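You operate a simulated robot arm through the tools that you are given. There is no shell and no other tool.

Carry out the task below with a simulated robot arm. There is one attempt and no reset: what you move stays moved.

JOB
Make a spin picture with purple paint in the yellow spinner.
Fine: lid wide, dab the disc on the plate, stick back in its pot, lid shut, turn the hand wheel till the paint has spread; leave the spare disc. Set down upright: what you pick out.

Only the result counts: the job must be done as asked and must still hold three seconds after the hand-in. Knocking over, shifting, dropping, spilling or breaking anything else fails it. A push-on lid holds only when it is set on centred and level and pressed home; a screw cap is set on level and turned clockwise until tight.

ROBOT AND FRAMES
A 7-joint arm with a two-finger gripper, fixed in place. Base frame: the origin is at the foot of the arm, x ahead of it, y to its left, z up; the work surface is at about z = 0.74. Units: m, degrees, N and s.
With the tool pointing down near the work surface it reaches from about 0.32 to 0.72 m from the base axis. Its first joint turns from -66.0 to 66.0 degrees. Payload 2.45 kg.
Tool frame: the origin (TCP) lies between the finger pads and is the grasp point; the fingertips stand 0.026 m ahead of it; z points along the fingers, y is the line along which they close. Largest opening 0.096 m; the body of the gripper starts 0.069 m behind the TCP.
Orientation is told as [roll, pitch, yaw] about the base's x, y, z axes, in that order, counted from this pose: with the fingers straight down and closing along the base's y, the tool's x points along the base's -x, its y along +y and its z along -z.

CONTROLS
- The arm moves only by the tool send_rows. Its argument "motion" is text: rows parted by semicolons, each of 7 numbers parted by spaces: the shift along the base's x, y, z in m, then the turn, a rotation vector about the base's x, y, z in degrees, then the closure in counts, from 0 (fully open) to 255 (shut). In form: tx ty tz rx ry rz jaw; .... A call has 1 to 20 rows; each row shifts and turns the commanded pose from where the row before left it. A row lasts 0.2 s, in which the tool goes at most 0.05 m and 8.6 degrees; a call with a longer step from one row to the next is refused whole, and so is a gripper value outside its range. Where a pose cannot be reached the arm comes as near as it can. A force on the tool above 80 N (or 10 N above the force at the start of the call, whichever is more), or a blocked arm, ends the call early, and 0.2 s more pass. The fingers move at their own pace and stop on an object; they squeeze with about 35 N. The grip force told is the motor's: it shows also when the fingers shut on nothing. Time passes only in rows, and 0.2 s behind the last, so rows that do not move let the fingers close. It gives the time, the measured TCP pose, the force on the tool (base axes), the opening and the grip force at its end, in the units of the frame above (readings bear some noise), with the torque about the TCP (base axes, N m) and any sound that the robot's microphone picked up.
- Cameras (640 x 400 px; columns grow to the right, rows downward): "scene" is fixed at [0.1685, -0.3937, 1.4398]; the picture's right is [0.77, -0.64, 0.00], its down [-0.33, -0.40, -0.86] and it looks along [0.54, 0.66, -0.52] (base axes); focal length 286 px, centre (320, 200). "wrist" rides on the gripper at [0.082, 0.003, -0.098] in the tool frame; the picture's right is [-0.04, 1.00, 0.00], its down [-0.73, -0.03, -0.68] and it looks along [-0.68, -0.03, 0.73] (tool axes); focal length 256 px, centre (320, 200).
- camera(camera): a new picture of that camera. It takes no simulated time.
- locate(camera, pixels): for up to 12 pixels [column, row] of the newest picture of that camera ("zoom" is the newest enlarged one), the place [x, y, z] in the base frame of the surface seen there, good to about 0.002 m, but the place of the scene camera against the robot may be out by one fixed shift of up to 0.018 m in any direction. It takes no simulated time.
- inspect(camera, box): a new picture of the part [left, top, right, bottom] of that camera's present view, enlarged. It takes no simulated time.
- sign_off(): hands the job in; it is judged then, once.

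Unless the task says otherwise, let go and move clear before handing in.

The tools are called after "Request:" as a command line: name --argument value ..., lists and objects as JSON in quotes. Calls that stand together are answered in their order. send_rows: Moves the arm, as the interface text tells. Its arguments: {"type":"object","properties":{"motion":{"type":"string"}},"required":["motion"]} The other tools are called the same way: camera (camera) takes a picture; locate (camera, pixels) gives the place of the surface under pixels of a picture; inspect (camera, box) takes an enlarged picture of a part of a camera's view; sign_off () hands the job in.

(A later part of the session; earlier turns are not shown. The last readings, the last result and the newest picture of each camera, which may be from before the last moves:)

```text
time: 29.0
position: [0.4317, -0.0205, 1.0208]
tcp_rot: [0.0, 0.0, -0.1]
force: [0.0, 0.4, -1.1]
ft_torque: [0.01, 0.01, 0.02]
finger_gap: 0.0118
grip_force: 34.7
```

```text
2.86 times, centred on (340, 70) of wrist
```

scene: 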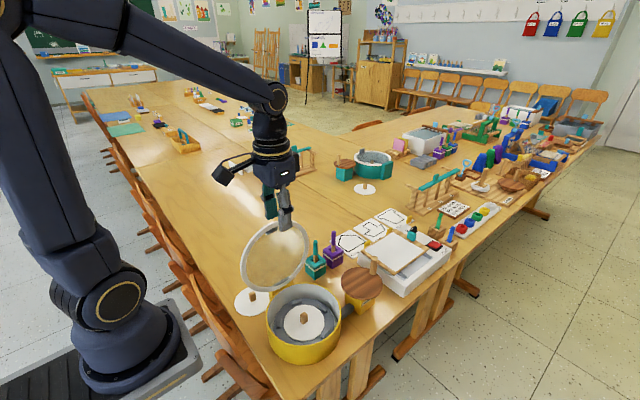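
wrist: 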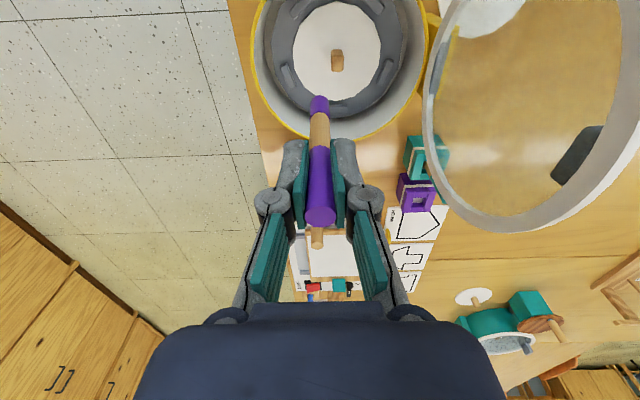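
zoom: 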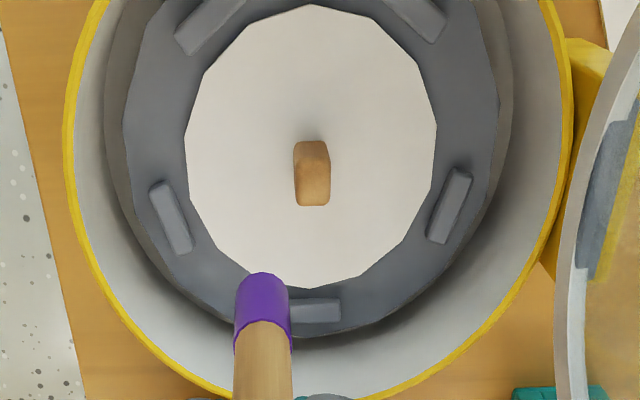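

Disc surface is at z≈0.7737, centred near [0.432, 0.000], radius ~0.046. The stick is over r≈0.02 off-centre; I'll descend to just above the disc.

Request:
send_rows --motion "0 0 -0.04 0 0 0 255; 0 0 -0.04 0 0 0 255; 0 0 -0.035 0 0 0 255; 0 0 -0.015 0 0 0 255; 0 0 -0.006 0 0 0 255; 0 0 -0.002 0 0 0 255"

Request:
camera --camera "wrist"

Request:
inspect --camera "scene" --box '[240, 240, 380, 380]'

```text
time: 30.4
position: [0.4325, -0.0213, 0.883]
tcp_rot: [0.0, -0.1, 0.1]
force: [0.0, 0.0, -0.4]
ft_torque: [0.01, -0.01, -0.01]
finger_gap: 0.0117
grip_force: 34.8
```

```text
taken
```

wrist: 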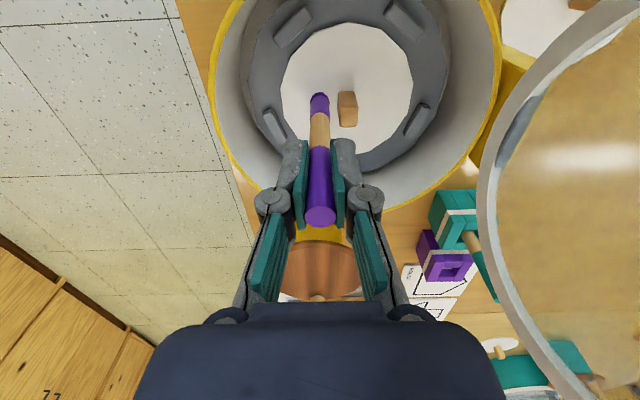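

```text
2.86 times, centred on (310, 310) of scene
```

zoom: 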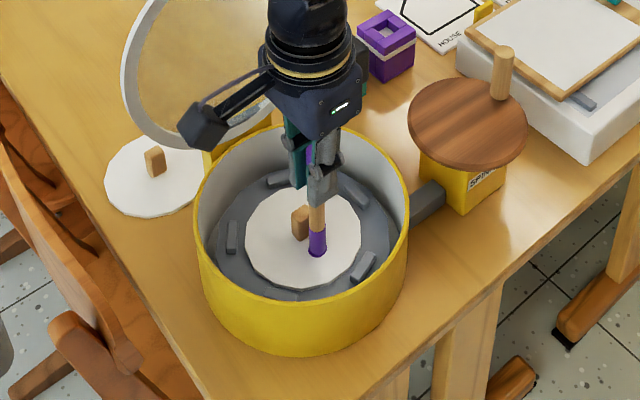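

The tip is a few millimetres above the disc with no contact force yet. I'll creep down in 1.5 mm steps.

Request:
send_rows --motion "0 0 -0.0015 0 0 0 255; 0 0 -0.0015 0 0 0 255; 0 0 -0.001 0 0 0 255"

```text
time: 31.2
position: [0.4328, -0.0206, 0.8796]
tcp_rot: [0.0, -0.1, 0.0]
force: [0.5, 0.2, 3.9]
ft_torque: [0.04, 0.01, 0.0]
finger_gap: 0.0118
grip_force: 34.9
```

Contact (3.9 N) at TCP z≈0.880. I'll press very lightly, hold briefly, then lift a little to look.

Request:
send_rows --motion "0 0 -0.0004 0 0 0 255; 0 0 0 0 0 0 255; 0 0 0 0 0 0 255; 0 0 0.005 0 0 0 255; 0 0 0.02 0 0 0 255; 0 0 0.01 0 0 0 255"

Request:
inspect --camera "wrist" --box '[240, 0, 440, 140]'

Request:
inspect --camera "scene" --box '[240, 240, 380, 380]'

```text
time: 32.6
position: [0.4337, -0.0223, 0.9123]
tcp_rot: [0.0, 0.0, 0.0]
force: [0.5, 0.0, 0.4]
ft_torque: [0.01, 0.01, 0.03]
finger_gap: 0.0116
grip_force: 35.1
```

```text
2.86 times, centred on (340, 70) of wrist
```

zoom: 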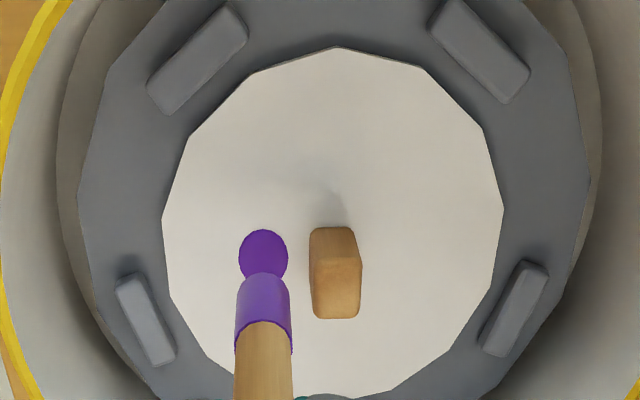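

```text
2.86 times, centred on (310, 310) of scene
```

zoom: 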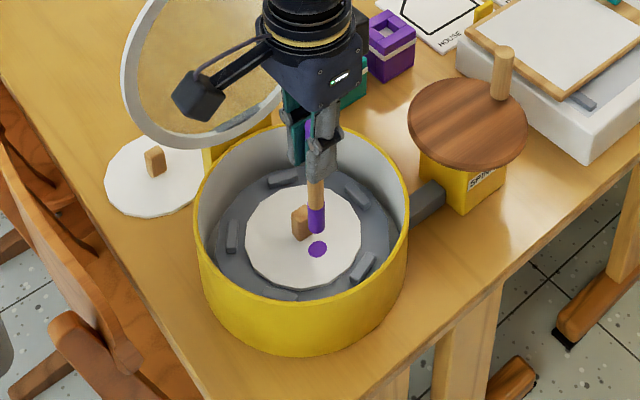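

A clear purple spot is on the disc (wrist zoom (263,255)). Now I'll lift out and carry the stick back along the same safe route to above its pot.

Request:
send_rows --motion "0 0 0.04 0 0 0 255; 0 0 0.04 0 0 0 255; 0 0 0.03 0 0 0 255; 0.0393 0.0173 0 0 0 0 255; 0.0393 0.0173 0 0 0 0 255; 0.0393 0.0173 0 0 0 0 255; 0.0275 0.028 0 0 0 0 255; 0.0275 0.029 0 0 0 0 255; 0.0275 0.029 -0.01 0 0 0 255; 0.0265 0.029 -0.02 0 0 0 255; 0 0 0 0 0 0 255; 0 0 0 0 0 0 255"

Request:
camera --camera "wrist"

Request:
inspect --camera "wrist" --box '[270, 20, 370, 140]'

Request:
inspect --camera "scene" --box '[240, 150, 400, 300]'

```text
time: 35.2
position: [0.6602, 0.144, 0.9936]
tcp_rot: [-0.1, 0.0, 0.0]
force: [-0.3, 0.1, -0.7]
ft_torque: [-0.01, 0.02, 0.0]
finger_gap: 0.0118
grip_force: 35.4
```

```text
taken
```

wrist: 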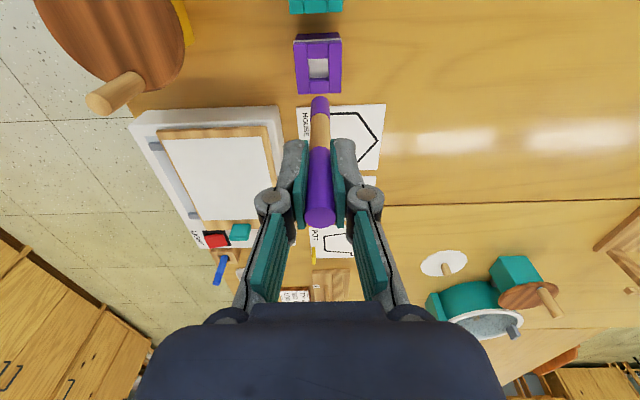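

```text
3.33 times, centred on (320, 80) of wrist
```

zoom: 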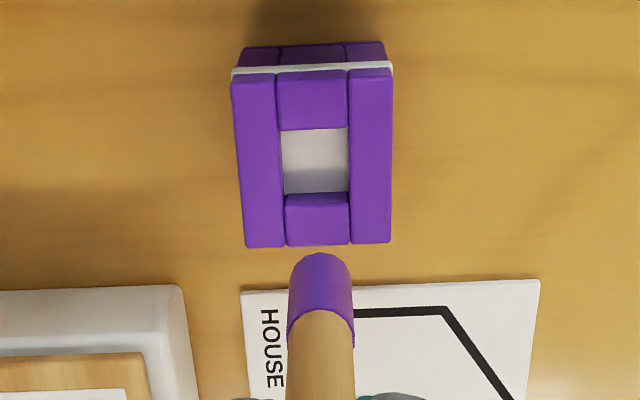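

```text
2.67 times, centred on (320, 225) of scene
```

zoom: 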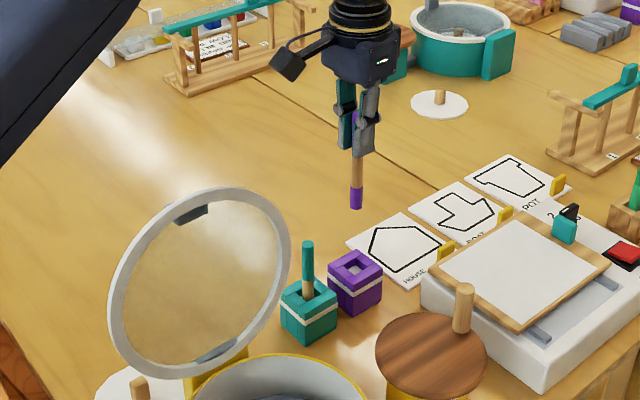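

The TCP is back over the pot within a millimetre of the pick pose. A quick check of hole and tip alignment before lowering.

Request:
locate --camera "zoom" --pixels '[[270, 160], [358, 160], [312, 120], [316, 205], [320, 256], [290, 280], [350, 280], [320, 300], [236, 160], [388, 160], [312, 76], [318, 240]]'

```text
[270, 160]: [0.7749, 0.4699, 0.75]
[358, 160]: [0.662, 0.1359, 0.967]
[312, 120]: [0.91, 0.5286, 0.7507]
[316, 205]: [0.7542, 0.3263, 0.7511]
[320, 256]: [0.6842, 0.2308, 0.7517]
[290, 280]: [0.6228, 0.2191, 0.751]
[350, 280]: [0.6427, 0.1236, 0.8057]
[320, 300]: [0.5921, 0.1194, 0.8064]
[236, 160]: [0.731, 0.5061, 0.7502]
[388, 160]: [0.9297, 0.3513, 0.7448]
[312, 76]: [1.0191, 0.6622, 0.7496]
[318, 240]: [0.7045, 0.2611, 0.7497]
```

That was against the scene zoom; I'll redo it with wrist-picture pixels.

Request:
locate --camera "wrist" --pixels '[[305, 66], [331, 66], [318, 55], [318, 81], [297, 68], [339, 68], [318, 46], [319, 91], [320, 98], [312, 104], [329, 104], [318, 66]]'

```text
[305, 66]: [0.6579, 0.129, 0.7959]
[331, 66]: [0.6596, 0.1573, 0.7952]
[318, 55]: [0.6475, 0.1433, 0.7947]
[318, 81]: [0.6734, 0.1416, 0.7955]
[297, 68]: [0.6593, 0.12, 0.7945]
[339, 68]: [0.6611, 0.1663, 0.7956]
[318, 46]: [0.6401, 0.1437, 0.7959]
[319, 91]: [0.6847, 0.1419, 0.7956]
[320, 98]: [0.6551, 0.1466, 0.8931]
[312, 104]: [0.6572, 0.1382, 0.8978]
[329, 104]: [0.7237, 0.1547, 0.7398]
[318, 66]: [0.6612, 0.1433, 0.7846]
```

The pot is centred at [0.661, 0.1432] and the tip is aligned within about a millimetre. Lowering the stick into its pot.

Request:
send_rows --motion "0.0004 -0.0005 -0.03 0 0 0 255; 0 0 -0.03 0 0 0 255; 0 0 -0.03 0 0 0 255; 0 0 -0.03 0 0 0 255; 0 0 -0.012 0 0 0 255; 0 0 -0.005 0 0 0 255; 0 0 -0.002 0 0 0 255"

Request:
inspect --camera "scene" --box '[260, 180, 400, 300]'

Request:
camera --camera "wrist"

```text
time: 36.8
position: [0.6621, 0.1457, 0.8548]
tcp_rot: [0.0, 0.0, 0.0]
force: [-0.7, 0.0, -0.3]
ft_torque: [-0.01, -0.02, -0.05]
finger_gap: 0.0118
grip_force: 35.0
```

```text
3.33 times, centred on (330, 240) of scene
```

zoom: 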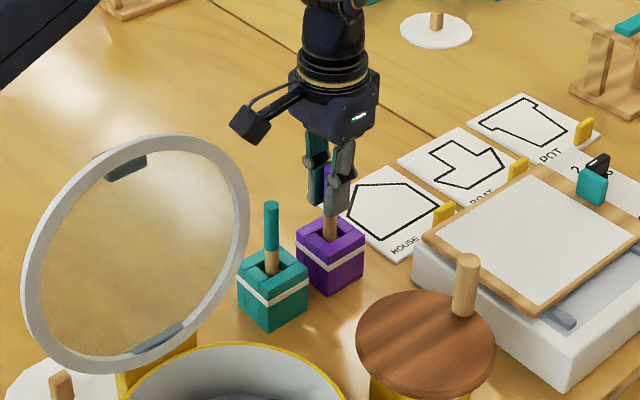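

```text
taken
```

wrist: 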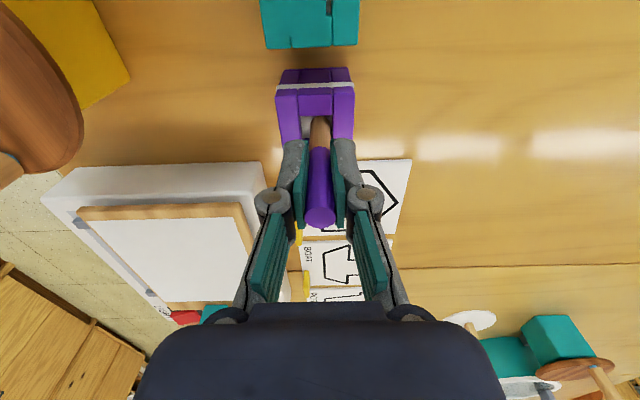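

The stick is inside the pot, slightly to the +y side of the hole. I'll shift −1.5 mm and lower the last few millimetres, watching for contact.

Request:
send_rows --motion "-0.0005 -0.0015 -0.001 0 0 0 255; 0 0 -0.001 0 0 0 255; 0 0 -0.001 0 0 0 255; 0 0 0 0 0 0 255"

```text
time: 37.8
position: [0.6603, 0.1443, 0.8525]
tcp_rot: [0.0, 0.0, 0.0]
force: [-0.2, 1.0, -0.4]
ft_torque: [0.01, 0.0, 0.0]
finger_gap: 0.0117
grip_force: 34.9
```

Request:
send_rows --motion "0 0 -0.001 0 0 0 255; 0 0 -0.001 0 0 0 255; 0 0 0 0 0 0 255"

```text
time: 38.6
position: [0.6605, 0.1437, 0.8512]
tcp_rot: [0.0, 0.0, 0.0]
force: [-2.0, 1.0, 3.0]
ft_torque: [0.0, 0.13, -0.01]
finger_gap: 0.0118
grip_force: 35.4
```

The stick has touched the pot floor (3 N) at the original grip height 0.851. Releasing it gently and rising.

Request:
send_rows --motion "0 0 0 0 0 0 220; 0 0 0 0 0 0 190; 0 0 0 0 0 0 130; 0 0 0 0 0 0 130; 0 0 0.02 0 0 0 130; 0 0 0.03 0 0 0 130; 0 0 0.04 0 0 0 130; 0 0 0 0 0 0 130"

Request:
camera --camera "wrist"

Request:
inspect --camera "scene" --box '[260, 180, 400, 300]'

```text
time: 40.4
position: [0.6594, 0.1438, 0.9413]
tcp_rot: [0.1, 0.0, -0.1]
force: [0.1, -0.6, 0.2]
ft_torque: [-0.02, 0.01, 0.01]
finger_gap: 0.0471
grip_force: 0.1
```

```text
taken
```

wrist: 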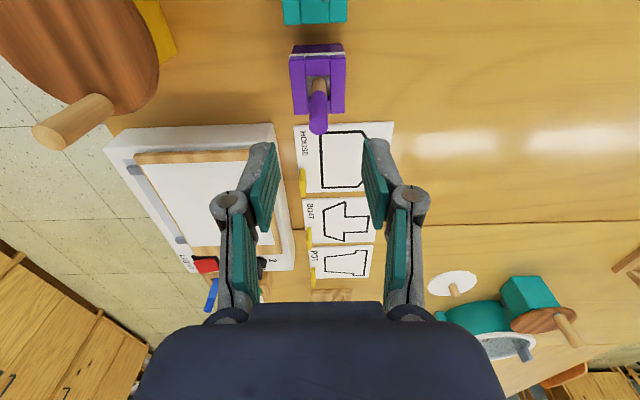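

```text
3.33 times, centred on (330, 240) of scene
```

zoom: 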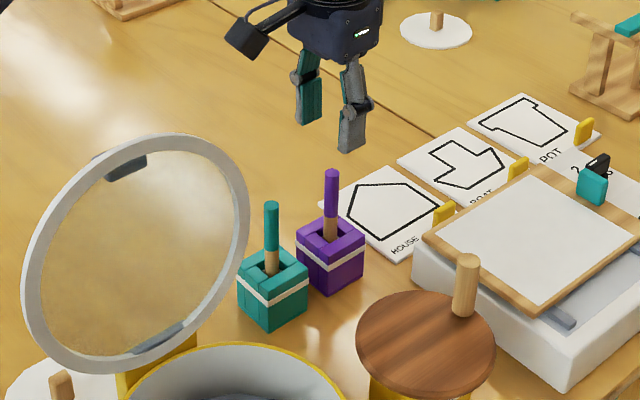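

The purple stick is back upright in its pot, as it stood before. To close the lid under control, I'll rise, turn the tool 90° about z so the fingers can hold the tab by its side edges, and go above the tab.

Request:
send_rows --motion "0 0 0.04 0 0 0 100; 0 0 0.045 0 0 0 100; 0 0 0.045 0 0 0 100; 0 0 0.03 0 0 8.5 100; -0.038 0 0 0 0 8.5 100; -0.038 0 0 0 0 8.5 100; -0.038 0 0 0 0 8.5 100; -0.038 0 0 0 0 8.5 100; -0.038 0 0 0 0 8.5 100; -0.036 0 0 0 0 8.5 100; 0 0 0 0 0 8.5 100; 0 0 0 0 0 8.5 100; 0 0 0 0 0 8.5 100; 0 0 0 0 0 5 100; 0 0 0 0 0 0 100"

Request:
camera --camera "wrist"

Request:
inspect --camera "scene" --box '[200, 180, 400, 380]'

```text
time: 43.6
position: [0.4339, 0.1435, 1.1008]
tcp_rot: [-0.1, 0.1, 90.0]
force: [0.1, -0.2, -0.5]
ft_torque: [-0.03, -0.01, 0.01]
finger_gap: 0.0583
grip_force: 0.1
```

```text
taken
```

wrist: 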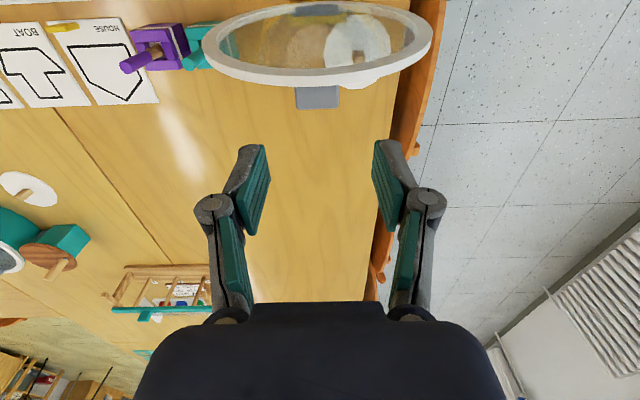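

```text
2.00 times, centred on (300, 280) of scene
```

zoom: 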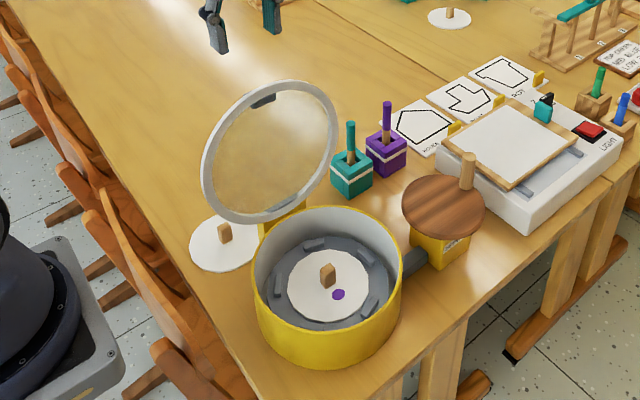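

The tool is turned (yaw 90°) and the tab shows at wrist (317,97) just beyond the lid ring. Measuring the tab and ring.

Request:
locate --camera "wrist" --pixels '[[317, 92], [317, 105], [300, 95], [336, 95], [301, 106], [335, 106], [317, 80], [317, 74], [250, 72], [385, 68]]'

Request:
inspect --camera "wrist" --box '[270, 50, 370, 130]'

```text
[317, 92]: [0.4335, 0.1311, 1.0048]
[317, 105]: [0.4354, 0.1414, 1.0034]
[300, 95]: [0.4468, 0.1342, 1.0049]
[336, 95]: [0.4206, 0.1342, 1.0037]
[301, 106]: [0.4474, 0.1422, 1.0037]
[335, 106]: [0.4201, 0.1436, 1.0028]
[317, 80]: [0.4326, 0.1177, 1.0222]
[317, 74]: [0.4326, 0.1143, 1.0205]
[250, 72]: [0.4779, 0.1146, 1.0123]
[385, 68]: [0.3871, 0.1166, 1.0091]
```

```text
5.00 times, centred on (320, 90) of wrist
```

zoom: 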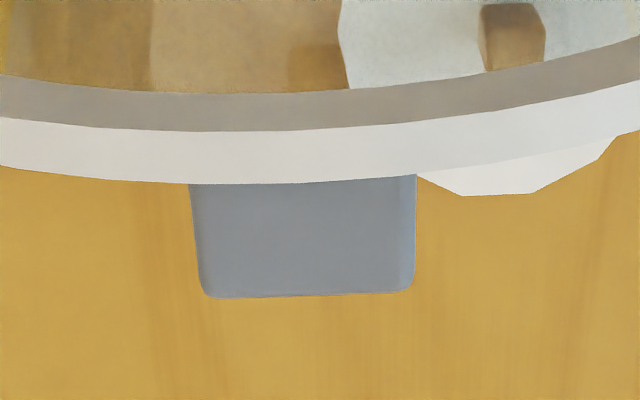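

The tab top is at z≈1.004, spanning y 0.121–0.147 and x 0.418–0.4495. I'll lower the fingers astride it (in x) and grip its side edges.

Request:
send_rows --motion "-0.0002 -0.005 -0.035 0 0 0 100; 0 0 -0.03 0 0 0 100; 0 0 -0.015 0 0 0 100; 0 0 -0.005 0 0 0 100; 0 0 0 0 0 0 100"

Request:
camera --camera "wrist"

Request:
inspect --camera "scene" --box '[200, 180, 400, 380]'

```text
time: 44.8
position: [0.4327, 0.1402, 1.0139]
tcp_rot: [0.0, 0.0, 89.9]
force: [0.6, -0.8, 0.6]
ft_torque: [0.01, -0.01, 0.0]
finger_gap: 0.0585
grip_force: 0.1
```

```text
taken
```

wrist: 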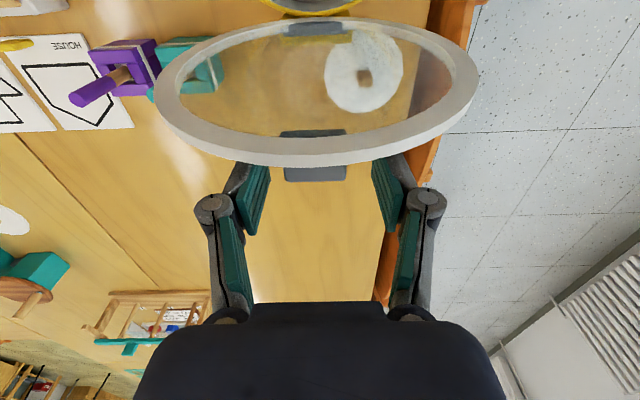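

```text
2.00 times, centred on (300, 280) of scene
```

zoom: 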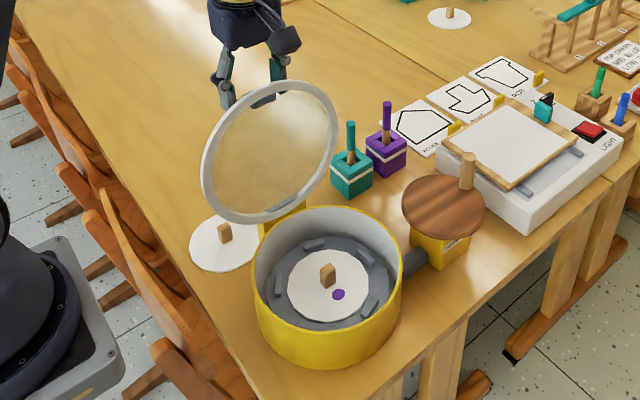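

The tab (wrist (315,173)) lies centred between the fingers. Closing on its side edges.

Request:
send_rows --motion "0 0 0 0 0 0 150; 0 0 0 0 0 0 200; 0 0 0 0 0 0 255; 0 0 0 0 0 0 255; 0 0 0 0 0 0 255"

```text
time: 46.0
position: [0.4346, 0.1385, 1.0156]
tcp_rot: [-0.3, 0.0, 89.9]
force: [25.4, -2.2, -2.7]
ft_torque: [-0.42, -0.47, -0.05]
finger_gap: 0.0333
grip_force: 45.0
```

The tab is held by its edges (gap 0.033). I'll swing the lid back along its arc with the tool kept vertical, checking forces after the first part.

Request:
send_rows --motion "0.0012 -0.0186 0.0029 0 0 0 255; 0 -0.0188 0.0009 0 0 0 255; 0 -0.0188 -0.0011 0 0 0 255"

Request:
inspect --camera "scene" --box '[200, 180, 400, 380]'

```text
time: 46.8
position: [0.4349, 0.0824, 1.0175]
tcp_rot: [-0.3, -0.1, 90.0]
force: [17.1, 7.6, -4.0]
ft_torque: [1.51, -0.41, 0.17]
finger_gap: 0.0336
grip_force: 45.1
```

```text
2.00 times, centred on (300, 280) of scene
```

zoom: 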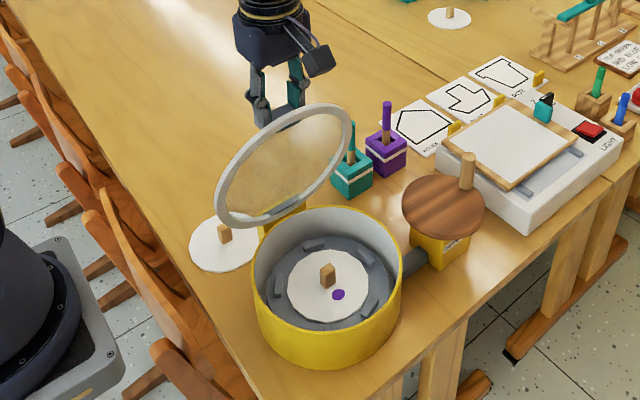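

The lid is following (about 78°) with small forces. Continuing the arc to about 48°.

Request:
send_rows --motion "0.001 -0.0186 -0.003 0 0 0 255; 0 -0.0182 -0.005 0 0 0 255; 0 -0.0175 -0.0068 0 0 0 255; 0 -0.0167 -0.0086 0 0 0 255; 0 -0.0158 -0.0104 0 0 0 255"

Request:
inspect --camera "scene" --box '[200, 180, 400, 380]'

```text
time: 48.0
position: [0.4347, -0.0035, 0.9849]
tcp_rot: [-0.1, -0.1, 90.0]
force: [15.7, 11.5, -2.6]
ft_torque: [1.58, -0.27, 0.11]
finger_gap: 0.0335
grip_force: 46.0
```

```text
2.00 times, centred on (300, 280) of scene
```

zoom: 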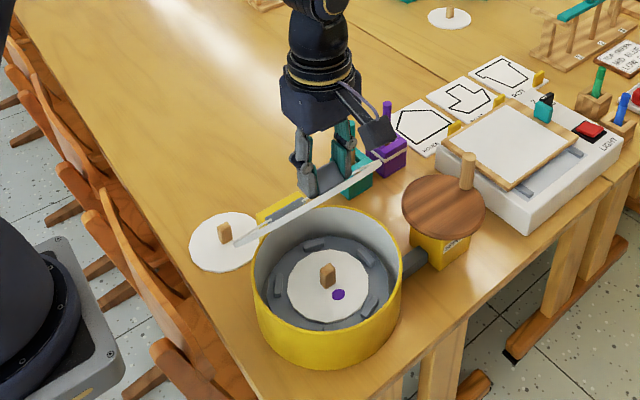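

The lid is half shut and still tracking well. Continuing to about 12°.

Request:
send_rows --motion "0 -0.0146 -0.0118 0 0 0 255; 0 -0.0132 -0.0134 0 0 0 255; 0 -0.0118 -0.0147 0 0 0 255; 0 -0.0102 -0.0159 0 0 0 255; 0 -0.0084 -0.0168 0 0 0 255; 0 -0.0068 -0.0176 0 0 0 255"

Request:
inspect --camera "scene" --box '[200, 180, 400, 380]'

Request:
camera --camera "wrist"

```text
time: 49.4
position: [0.4348, -0.0694, 0.8939]
tcp_rot: [0.0, 0.0, 90.0]
force: [6.2, 10.3, 3.5]
ft_torque: [1.5, -0.12, 0.0]
finger_gap: 0.0338
grip_force: 44.9
```

```text
2.00 times, centred on (300, 280) of scene
```

zoom: 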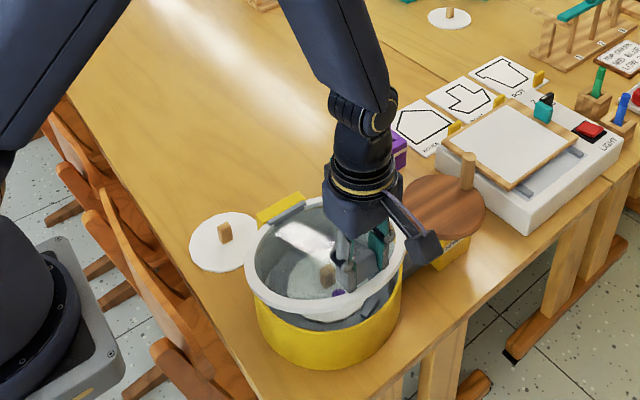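

```text
taken
```

wrist: 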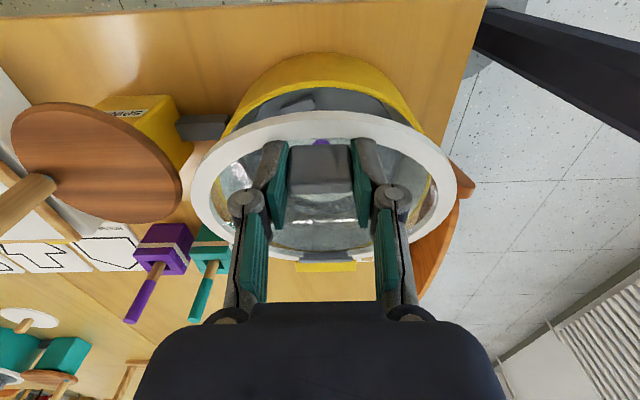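

Nearly shut, around 12°. I'll finish the arc in finer steps and feel for the seat.

Request:
send_rows --motion "0 -0.0026 -0.0091 0 0 0 255; 0 -0.0021 -0.0091 0 0 0 255; 0 -0.0015 -0.0093 0 0 0 255; 0 -0.001 -0.005 0 0 0 255"

```text
time: 50.4
position: [0.4343, -0.0767, 0.8611]
tcp_rot: [0.0, 0.1, 89.8]
force: [5.0, 5.9, 6.0]
ft_torque: [1.4, -0.1, 0.12]
finger_gap: 0.0336
grip_force: 45.5
```

Request:
send_rows --motion "0 -0.0003 -0.002 0 0 0 255; 0 0 -0.0015 0 0 0 255"

```text
time: 51.0
position: [0.4364, -0.0767, 0.8576]
tcp_rot: [0.1, 0.0, 90.0]
force: [0.4, 3.5, 6.2]
ft_torque: [1.27, -0.06, 0.1]
finger_gap: 0.0334
grip_force: 44.9
```

Request:
send_rows --motion "0 0 -0.0015 0 0 0 255; 0 0 -0.0015 0 0 0 255"

Request:
inspect --camera "scene" --box '[220, 240, 380, 380]'

```text
time: 51.6
position: [0.4347, -0.0767, 0.8535]
tcp_rot: [0.1, 0.0, 89.9]
force: [-2.5, 3.5, 6.2]
ft_torque: [1.34, 0.09, -0.02]
finger_gap: 0.0335
grip_force: 45.3
```

```text
2.86 times, centred on (300, 310) of scene
```

zoom: 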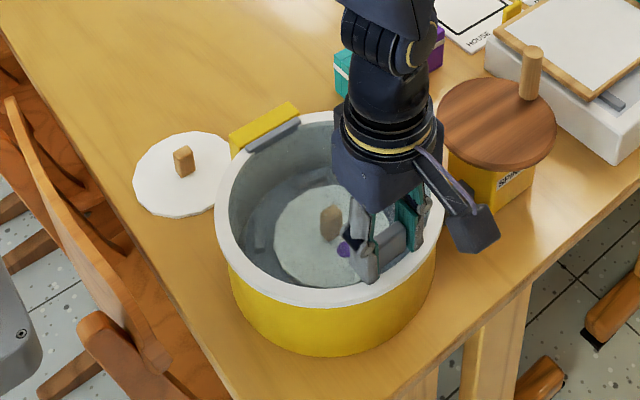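

The lid looks seated in the picture, with only ~6 N on the tool. I'll open the fingers, rise a little, and measure the lid's rim height.

Request:
send_rows --motion "0 0 0 0 0 0 200; 0 0 0 0 0 0 100; 0 0 0 0 0 0 100; 0 0 0.03 0 0 0 100; 0 0 0.04 0 0 0 100; 0 0 0.04 0 0 0 100; 0 0 0 0 0 0 100"

Request:
camera --camera "wrist"

Request:
inspect --camera "scene" --box '[220, 240, 380, 380]'

```text
time: 53.2
position: [0.4357, -0.0774, 0.9654]
tcp_rot: [0.0, 0.1, 89.9]
force: [0.2, -0.4, -0.5]
ft_torque: [-0.02, -0.03, 0.01]
finger_gap: 0.0583
grip_force: 0.1
```

```text
taken
```

wrist: 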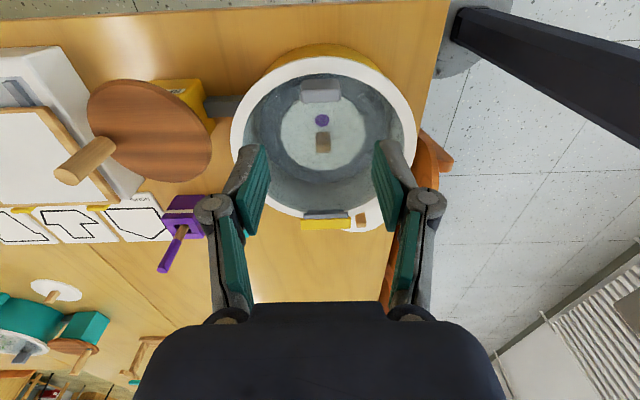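

```text
2.86 times, centred on (300, 310) of scene
```

zoom: 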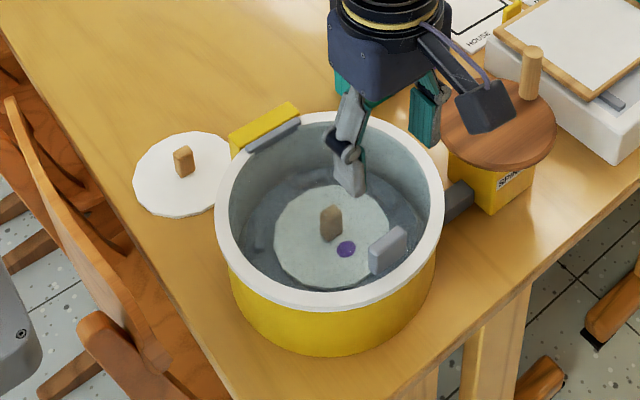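

The lid is down over the bowl with the purple spot visible through it. Measuring the ring heights on all sides to confirm it is flush.

Request:
locate --camera "wrist" --pixels '[[322, 62], [300, 64], [350, 64], [238, 140], [242, 120], [411, 140], [405, 110], [260, 190], [320, 92], [320, 80], [395, 180], [285, 210]]'

Request:
locate --camera "scene" --pixels '[[268, 320], [300, 347], [337, 310], [323, 324], [288, 283], [310, 285]]'

```text
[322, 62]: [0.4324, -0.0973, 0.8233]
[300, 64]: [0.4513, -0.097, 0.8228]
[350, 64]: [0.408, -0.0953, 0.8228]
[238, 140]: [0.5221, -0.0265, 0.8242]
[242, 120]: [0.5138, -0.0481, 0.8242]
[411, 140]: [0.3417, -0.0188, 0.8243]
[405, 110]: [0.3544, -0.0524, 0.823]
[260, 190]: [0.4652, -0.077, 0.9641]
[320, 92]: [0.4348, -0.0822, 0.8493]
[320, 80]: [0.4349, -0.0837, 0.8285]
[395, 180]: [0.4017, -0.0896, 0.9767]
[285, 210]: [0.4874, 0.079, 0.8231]
```

```text
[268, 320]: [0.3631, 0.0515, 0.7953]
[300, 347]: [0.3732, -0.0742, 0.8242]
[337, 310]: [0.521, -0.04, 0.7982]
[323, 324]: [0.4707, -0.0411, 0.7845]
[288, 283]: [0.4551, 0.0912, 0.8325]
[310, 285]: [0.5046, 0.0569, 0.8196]
```

The ring is at z≈0.823 all round, same as at the start, so the lid is fully shut. Next I'll rise, turn the tool back to yaw 0, and look at the hand wheel.

Request:
send_rows --motion "0 0 0.03 0 0 0 100; 0 0 0.03 0 0 -8.5 100; 0.01 0.005 0.02 0 0 -8.5 100; 0.01 0.005 0 0 0 -8.5 50; 0.01 0.005 0 0 0 -8.5 0; 0.01 0.005 0 0 0 -8.5 0; 0.01 0.005 0 0 0 -8.5 0; 0.01 0.005 0 0 0 -8.5 0; 0.01 0.005 0 0 0 -8.5 0; 0.01 0.005 0 0 0 -8.5 0; 0.004 0.005 0 0 0 -8.5 0; 0 0 0 0 0 -5 0; 0 0 0 0 0 0 0"

Request:
camera --camera "wrist"

Request:
inspect --camera "scene" --box '[280, 220, 440, 340]'

```text
time: 56.0
position: [0.5193, -0.0311, 1.0447]
tcp_rot: [-0.1, 0.0, -0.1]
force: [1.0, 0.6, 0.1]
ft_torque: [0.03, 0.02, 0.02]
finger_gap: 0.0962
grip_force: 0.1
```

```text
taken
```

wrist: 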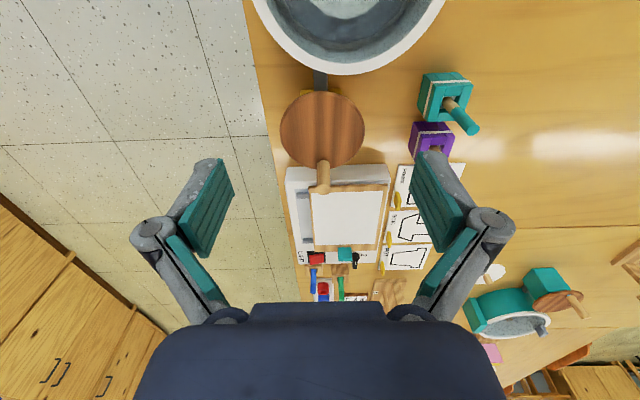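

```text
3.33 times, centred on (360, 280) of scene
```

zoom: 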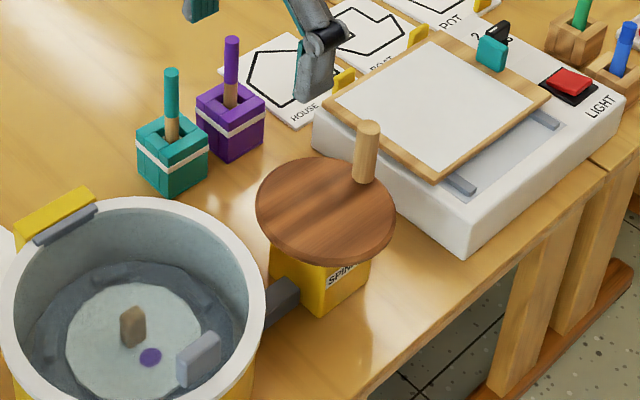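

The wheel is at wrist (322,128) with its peg around (323,178). Measuring the wheel edge, peg, and the neighbouring light box.

Request:
inspect --camera "wrist" --box '[260, 80, 400, 200]'

Request:
locate --camera "wrist" --pixels '[[322, 94], [283, 128], [361, 128], [300, 160], [345, 160], [322, 128], [323, 190], [323, 180], [316, 186], [329, 186], [323, 165], [350, 190]]'

Request:
locate --camera "scene" --pixels '[[372, 260], [367, 260], [377, 260], [371, 271], [360, 290], [347, 285], [400, 240], [385, 258], [420, 290]]'

```text
3.33 times, centred on (330, 140) of wrist
```

zoom: 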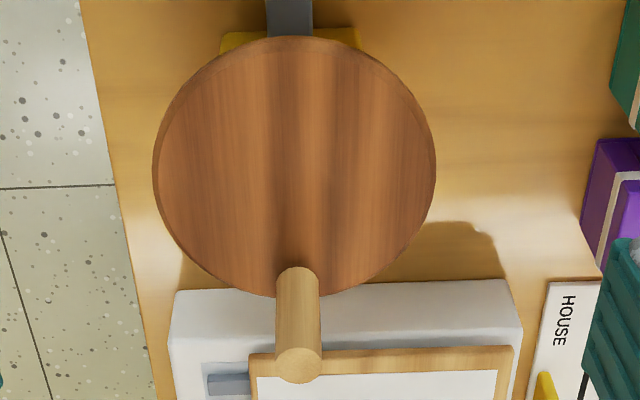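

```text
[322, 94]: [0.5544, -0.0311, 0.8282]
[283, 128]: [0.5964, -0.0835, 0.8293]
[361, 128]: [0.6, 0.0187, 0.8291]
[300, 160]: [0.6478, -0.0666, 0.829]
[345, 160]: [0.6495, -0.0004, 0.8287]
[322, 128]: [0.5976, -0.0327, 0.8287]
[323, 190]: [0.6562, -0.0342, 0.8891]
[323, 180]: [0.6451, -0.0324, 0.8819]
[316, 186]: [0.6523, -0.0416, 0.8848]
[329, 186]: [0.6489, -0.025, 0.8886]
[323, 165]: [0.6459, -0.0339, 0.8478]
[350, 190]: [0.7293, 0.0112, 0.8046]
```

```text
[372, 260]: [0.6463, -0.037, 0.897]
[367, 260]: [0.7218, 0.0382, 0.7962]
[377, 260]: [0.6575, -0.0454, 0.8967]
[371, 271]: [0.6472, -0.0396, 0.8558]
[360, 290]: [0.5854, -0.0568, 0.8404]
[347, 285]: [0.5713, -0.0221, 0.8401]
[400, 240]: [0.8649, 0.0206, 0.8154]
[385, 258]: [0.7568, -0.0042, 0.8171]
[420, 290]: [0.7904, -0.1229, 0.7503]
```

Wheel centre ≈ [0.6064, −0.032] (radius ~0.056), peg centre ≈ [0.654, −0.0335] with top z≈0.889 and diameter ~0.018, so crank radius ≈ 0.0476. Moving above the peg.

Request:
send_rows --motion "0.034 -0.0006 -0.02 0 0 0 80; 0.034 -0.0006 -0.02 0 0 0 110; 0.034 -0.0006 -0.02 0 0 0 110; 0.0327 -0.0006 -0.02 0 0 0 110; 0 0 0 0 0 0 110; 0 0 0 0 0 0 110"

Request:
camera --camera "wrist"

Request:
inspect --camera "scene" --box '[280, 200, 440, 320]'

```text
time: 57.4
position: [0.6556, -0.036, 0.9623]
tcp_rot: [-0.1, 0.0, -0.1]
force: [-0.8, 0.0, -0.6]
ft_torque: [0.02, 0.0, 0.0]
finger_gap: 0.0544
grip_force: 0.1
```

```text
taken
```

wrist: 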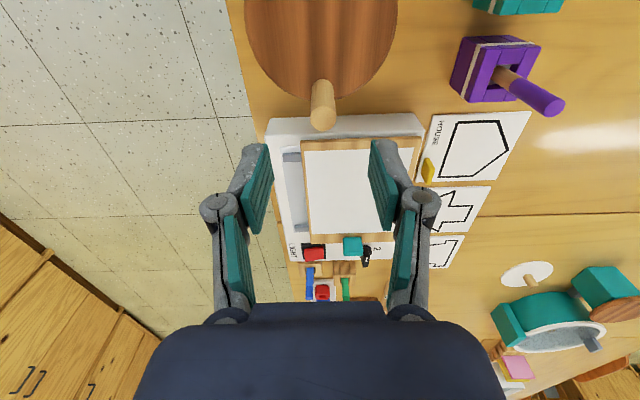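

```text
3.33 times, centred on (360, 260) of scene
```

zoom: 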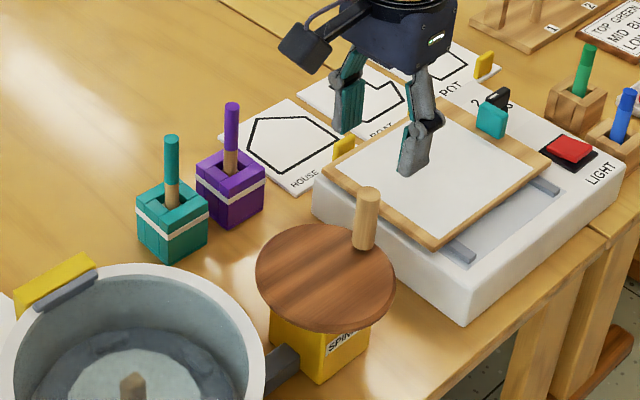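

Request:
locate --camera "wrist" --pixels '[[322, 119], [313, 119], [332, 119], [322, 126], [322, 112], [322, 100], [314, 100], [331, 100], [322, 85], [250, 30], [392, 30], [322, 131]]'

Request:
inspect --camera "wrist" --box '[270, 60, 370, 150]'

```text
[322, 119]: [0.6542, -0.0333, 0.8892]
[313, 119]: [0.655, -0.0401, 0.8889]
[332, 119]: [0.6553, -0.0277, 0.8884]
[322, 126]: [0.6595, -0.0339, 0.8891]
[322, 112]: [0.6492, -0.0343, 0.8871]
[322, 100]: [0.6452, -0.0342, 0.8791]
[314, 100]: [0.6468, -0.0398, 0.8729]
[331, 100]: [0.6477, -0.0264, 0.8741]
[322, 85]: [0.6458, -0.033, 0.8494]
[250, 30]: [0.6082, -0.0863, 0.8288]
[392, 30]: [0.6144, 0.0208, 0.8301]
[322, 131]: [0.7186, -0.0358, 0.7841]
```

```text
4.44 times, centred on (320, 105) of wrist
```

zoom: 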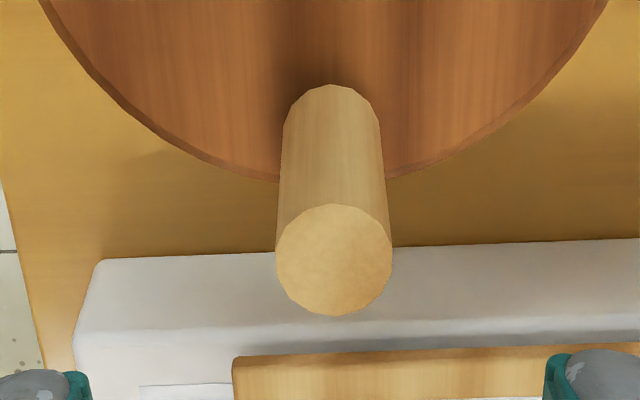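

The peg centre is [0.6545, −0.0335]; I'll shift about 2 mm in y, lower to z≈0.869 and grip it.

Request:
send_rows --motion "-0.001 0.002 -0.03 0 0 0 110; 0 0 -0.03 0 0 0 110; 0 0 -0.025 0 0 0 110; 0 0 -0.008 0 0 0 110; 0 0 0 0 0 0 110; 0 0 0 0 0 0 200; 0 0 0 0 0 0 255; 0 0 0 0 0 0 255; 0 0 0 0 0 0 255"

```text
time: 59.4
position: [0.6533, -0.0317, 0.8713]
tcp_rot: [0.0, -0.1, 0.0]
force: [0.4, 1.4, -1.5]
ft_torque: [-0.02, -0.08, 0.0]
finger_gap: 0.0188
grip_force: 43.5
```

The peg is held (gap 0.0188). I'll start turning the wheel counter-clockwise with 20° arc steps and check forces after 60°.

Request:
send_rows --motion "-0.0029 0.0164 0 0 0 0 255; -0.0083 0.0144 0 0 0 0 255; -0.0128 0.0107 0 0 0 0 255"

Request:
inspect --camera "scene" --box '[240, 220, 440, 380]'

```text
time: 60.2
position: [0.6276, 0.007, 0.872]
tcp_rot: [-0.1, 0.3, -0.2]
force: [-2.9, -6.5, -7.0]
ft_torque: [-0.15, 0.06, -0.02]
finger_gap: 0.0186
grip_force: 44.1
```

```text
2.50 times, centred on (340, 300) of scene
```

zoom: 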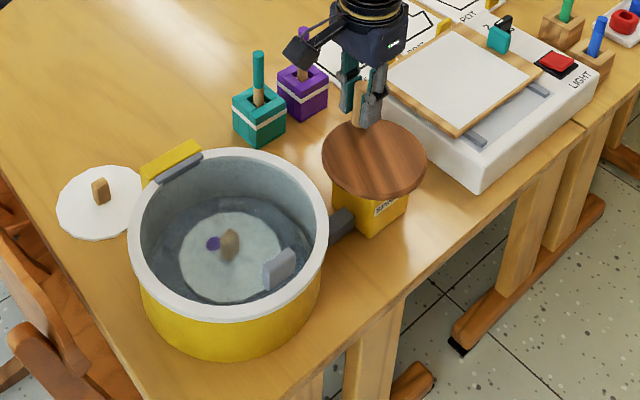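

The wheel turns with light load and the purple spot has moved round to zoom (213,243) – the plate is geared. I'll carry on with full circles.

Request:
send_rows --motion "-0.0157 0.0057 0 0 0 0 255; -0.0167 0 0 0 0 0 255; -0.0157 -0.0057 0 0 0 0 255; -0.0128 -0.0107 0 0 0 0 255; -0.0083 -0.0144 0 0 0 0 255; -0.0029 -0.0164 0 0 0 0 255; 0.0029 -0.0164 0 0 0 0 255; 0.0083 -0.0144 0 0 0 0 255; 0.0128 -0.0107 0 0 0 0 255; 0.0157 -0.0057 0 0 0 0 255; 0.0167 0 0 0 0 0 255; 0.0157 0.0057 0 0 0 0 255; 0.0128 0.0107 0 0 0 0 255; 0.0083 0.0144 0 0 0 0 255; 0.0029 0.0164 0 0 0 0 255"

Request:
inspect --camera "scene" --box '[240, 220, 440, 380]'

```text
time: 63.4
position: [0.6524, -0.0334, 0.8723]
tcp_rot: [-0.2, -0.2, -0.1]
force: [-9.0, 0.4, 24.6]
ft_torque: [0.09, -0.54, 0.0]
finger_gap: 0.0187
grip_force: 44.1
```

```text
2.50 times, centred on (340, 300) of scene
```

zoom: 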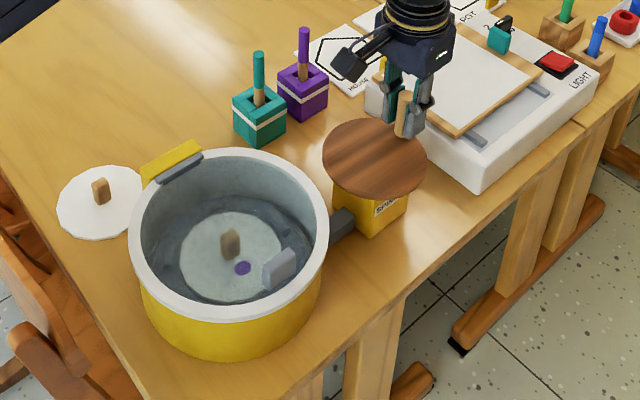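

One full turn done; the spot moved but hasn't spread yet, and a 25 N vertical drag built up. I'll ease up 1.5 mm and turn faster with 30° steps.

Request:
send_rows --motion "-0.0064 0.024 0.0015 0 0 0 255; -0.0176 0.0176 0 0 0 0 255; -0.024 0.0064 0 0 0 0 255; -0.024 -0.0064 0 0 0 0 255; -0.0176 -0.0176 0 0 0 0 255; -0.0064 -0.024 0 0 0 0 255; 0.0064 -0.024 0 0 0 0 255; 0.0176 -0.0176 0 0 0 0 255; 0.024 -0.0064 0 0 0 0 255; 0.024 0.0064 0 0 0 0 255; 0.0176 0.0176 0 0 0 0 255; 0.0064 0.024 0 0 0 0 255"

Request:
inspect --camera "scene" --box '[240, 220, 440, 380]'

```text
time: 66.0
position: [0.65, -0.0348, 0.8742]
tcp_rot: [-0.1, 0.3, -0.3]
force: [-19.6, 0.1, 26.8]
ft_torque: [0.08, 0.37, -0.02]
finger_gap: 0.0187
grip_force: 43.6
```

```text
2.50 times, centred on (340, 300) of scene
```

zoom: 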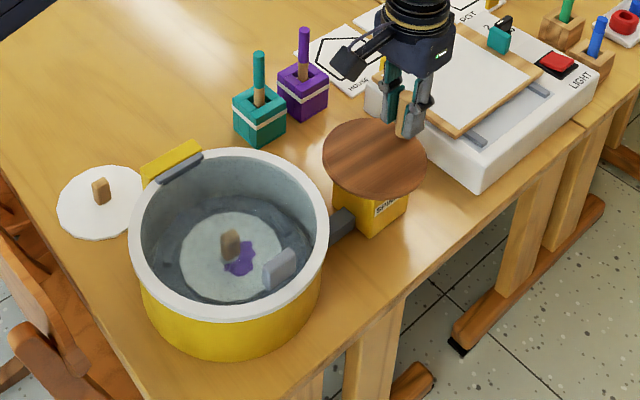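

The purple paint is now smearing outward at zoom (240,255), so the faster turning works. I'll trim the circle (−1.5 mm in x, +2 mm up) and keep turning.

Request:
send_rows --motion "-0.0079 0.024 0.002 0 0 0 255; -0.0174 0.0174 0 0 0 0 255; -0.0238 0.0064 0 0 0 0 255; -0.0238 -0.0064 0 0 0 0 255; -0.0174 -0.0174 0 0 0 0 255; -0.0064 -0.0238 0 0 0 0 255; 0.0064 -0.0238 0 0 0 0 255; 0.0174 -0.0174 0 0 0 0 255; 0.0238 -0.0064 0 0 0 0 255; 0.0238 0.0064 0 0 0 0 255; 0.0174 0.0174 0 0 0 0 255; 0.0064 0.0238 0 0 0 0 255"

Request:
inspect --camera "scene" --box '[240, 220, 440, 380]'

```text
time: 68.6
position: [0.6505, -0.0338, 0.875]
tcp_rot: [0.0, 0.4, -0.1]
force: [-18.2, -1.0, 4.8]
ft_torque: [0.18, 0.36, 0.0]
finger_gap: 0.0187
grip_force: 43.4
```

```text
2.50 times, centred on (340, 300) of scene
```

zoom: 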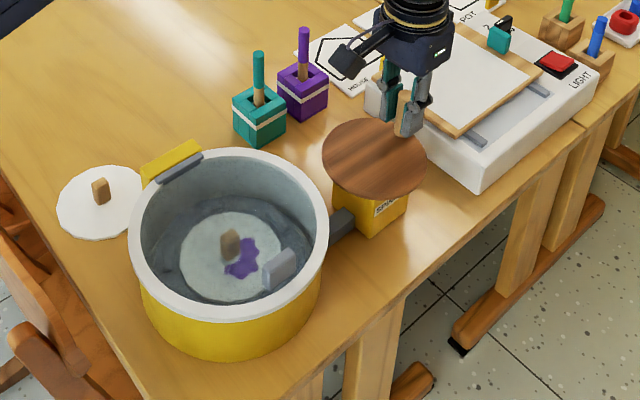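

More spread visible, and the spinner hasn't moved. Continuing with more turns.

Request:
send_rows --motion "-0.0064 0.0238 0 0 0 0 255; -0.0174 0.0174 0 0 0 0 255; -0.0238 0.0064 0 0 0 0 255; -0.0238 -0.0064 0 0 0 0 255; -0.0174 -0.0174 0 0 0 0 255; -0.0064 -0.0238 0 0 0 0 255; 0.0064 -0.0238 0 0 0 0 255; 0.0174 -0.0174 0 0 0 0 255; 0.0238 -0.0064 0 0 0 0 255; 0.0238 0.0064 0 0 0 0 255; 0.0174 0.0174 0 0 0 0 255; 0.0064 0.0238 0 0 0 0 255; -0.0064 0.0238 0 0 0 0 255; -0.0174 0.0174 0 0 0 0 255; -0.0238 0.0064 0 0 0 0 255; -0.0238 -0.0064 0 0 0 0 255; -0.0174 -0.0174 0 0 0 0 255; -0.0064 -0.0238 0 0 0 0 255; 0.0064 -0.0238 0 0 0 0 255; 0.0174 -0.0174 0 0 0 0 255"

Request:
inspect --camera "scene" --box '[240, 220, 440, 380]'

```text
time: 72.8
position: [0.5804, -0.0721, 0.8769]
tcp_rot: [0.1, 0.0, 0.0]
force: [2.9, 4.0, 6.8]
ft_torque: [0.06, 0.3, 0.05]
finger_gap: 0.0187
grip_force: 44.0
```

```text
2.50 times, centred on (340, 300) of scene
```

zoom: 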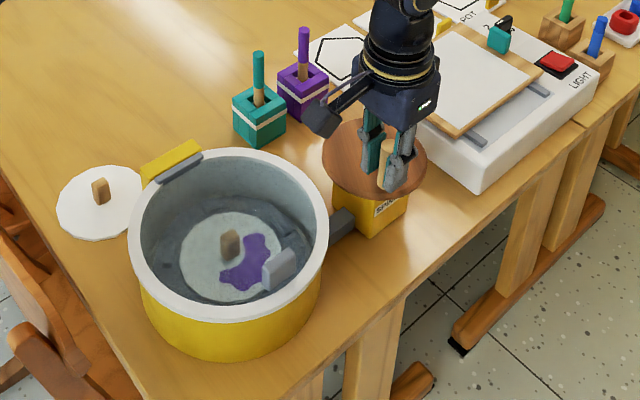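

The paint patch is clearly growing (zoom (245,262)). Continuing with another 16 steps back to the start angle.

Request:
send_rows --motion "0.0238 -0.0064 0 0 0 0 255; 0.0238 0.0064 0 0 0 0 255; 0.0174 0.0174 0 0 0 0 255; 0.0064 0.0238 0 0 0 0 255; -0.0064 0.0238 0 0 0 0 255; -0.0174 0.0174 0 0 0 0 255; -0.0238 0.0064 0 0 0 0 255; -0.0238 -0.0064 0 0 0 0 255; -0.0174 -0.0174 0 0 0 0 255; -0.0064 -0.0238 0 0 0 0 255; 0.0064 -0.0238 0 0 0 0 255; 0.0174 -0.0174 0 0 0 0 255; 0.0238 -0.0064 0 0 0 0 255; 0.0238 0.0064 0 0 0 0 255; 0.0174 0.0174 0 0 0 0 255; 0.0064 0.0238 0 0 0 0 255"

Request:
inspect --camera "scene" --box '[240, 220, 440, 380]'

```text
time: 76.2
position: [0.6491, -0.0331, 0.8764]
tcp_rot: [0.0, 0.3, -0.2]
force: [-20.2, -1.0, 11.4]
ft_torque: [0.19, 0.31, -0.01]
finger_gap: 0.0186
grip_force: 44.3
```

```text
2.50 times, centred on (340, 300) of scene
```

zoom: 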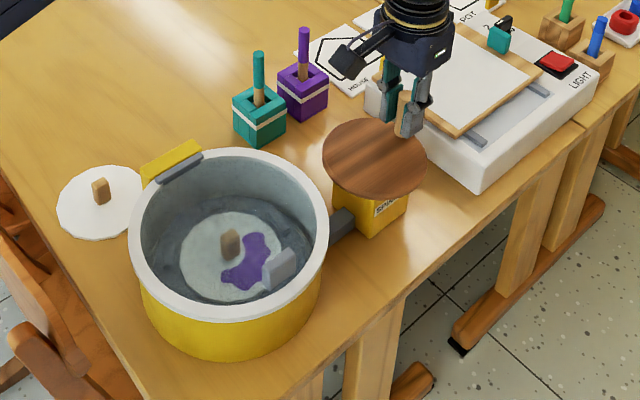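

The patch looks about the same as last time. I'll zoom in to compare before deciding whether to turn faster.

Request:
inspect --camera "scene" --box '[270, 280, 345, 345]'

```text
6.15 times, centred on (308, 312) of scene
```

zoom: 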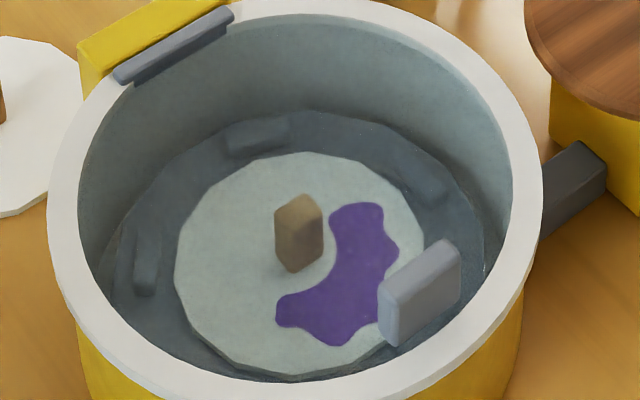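

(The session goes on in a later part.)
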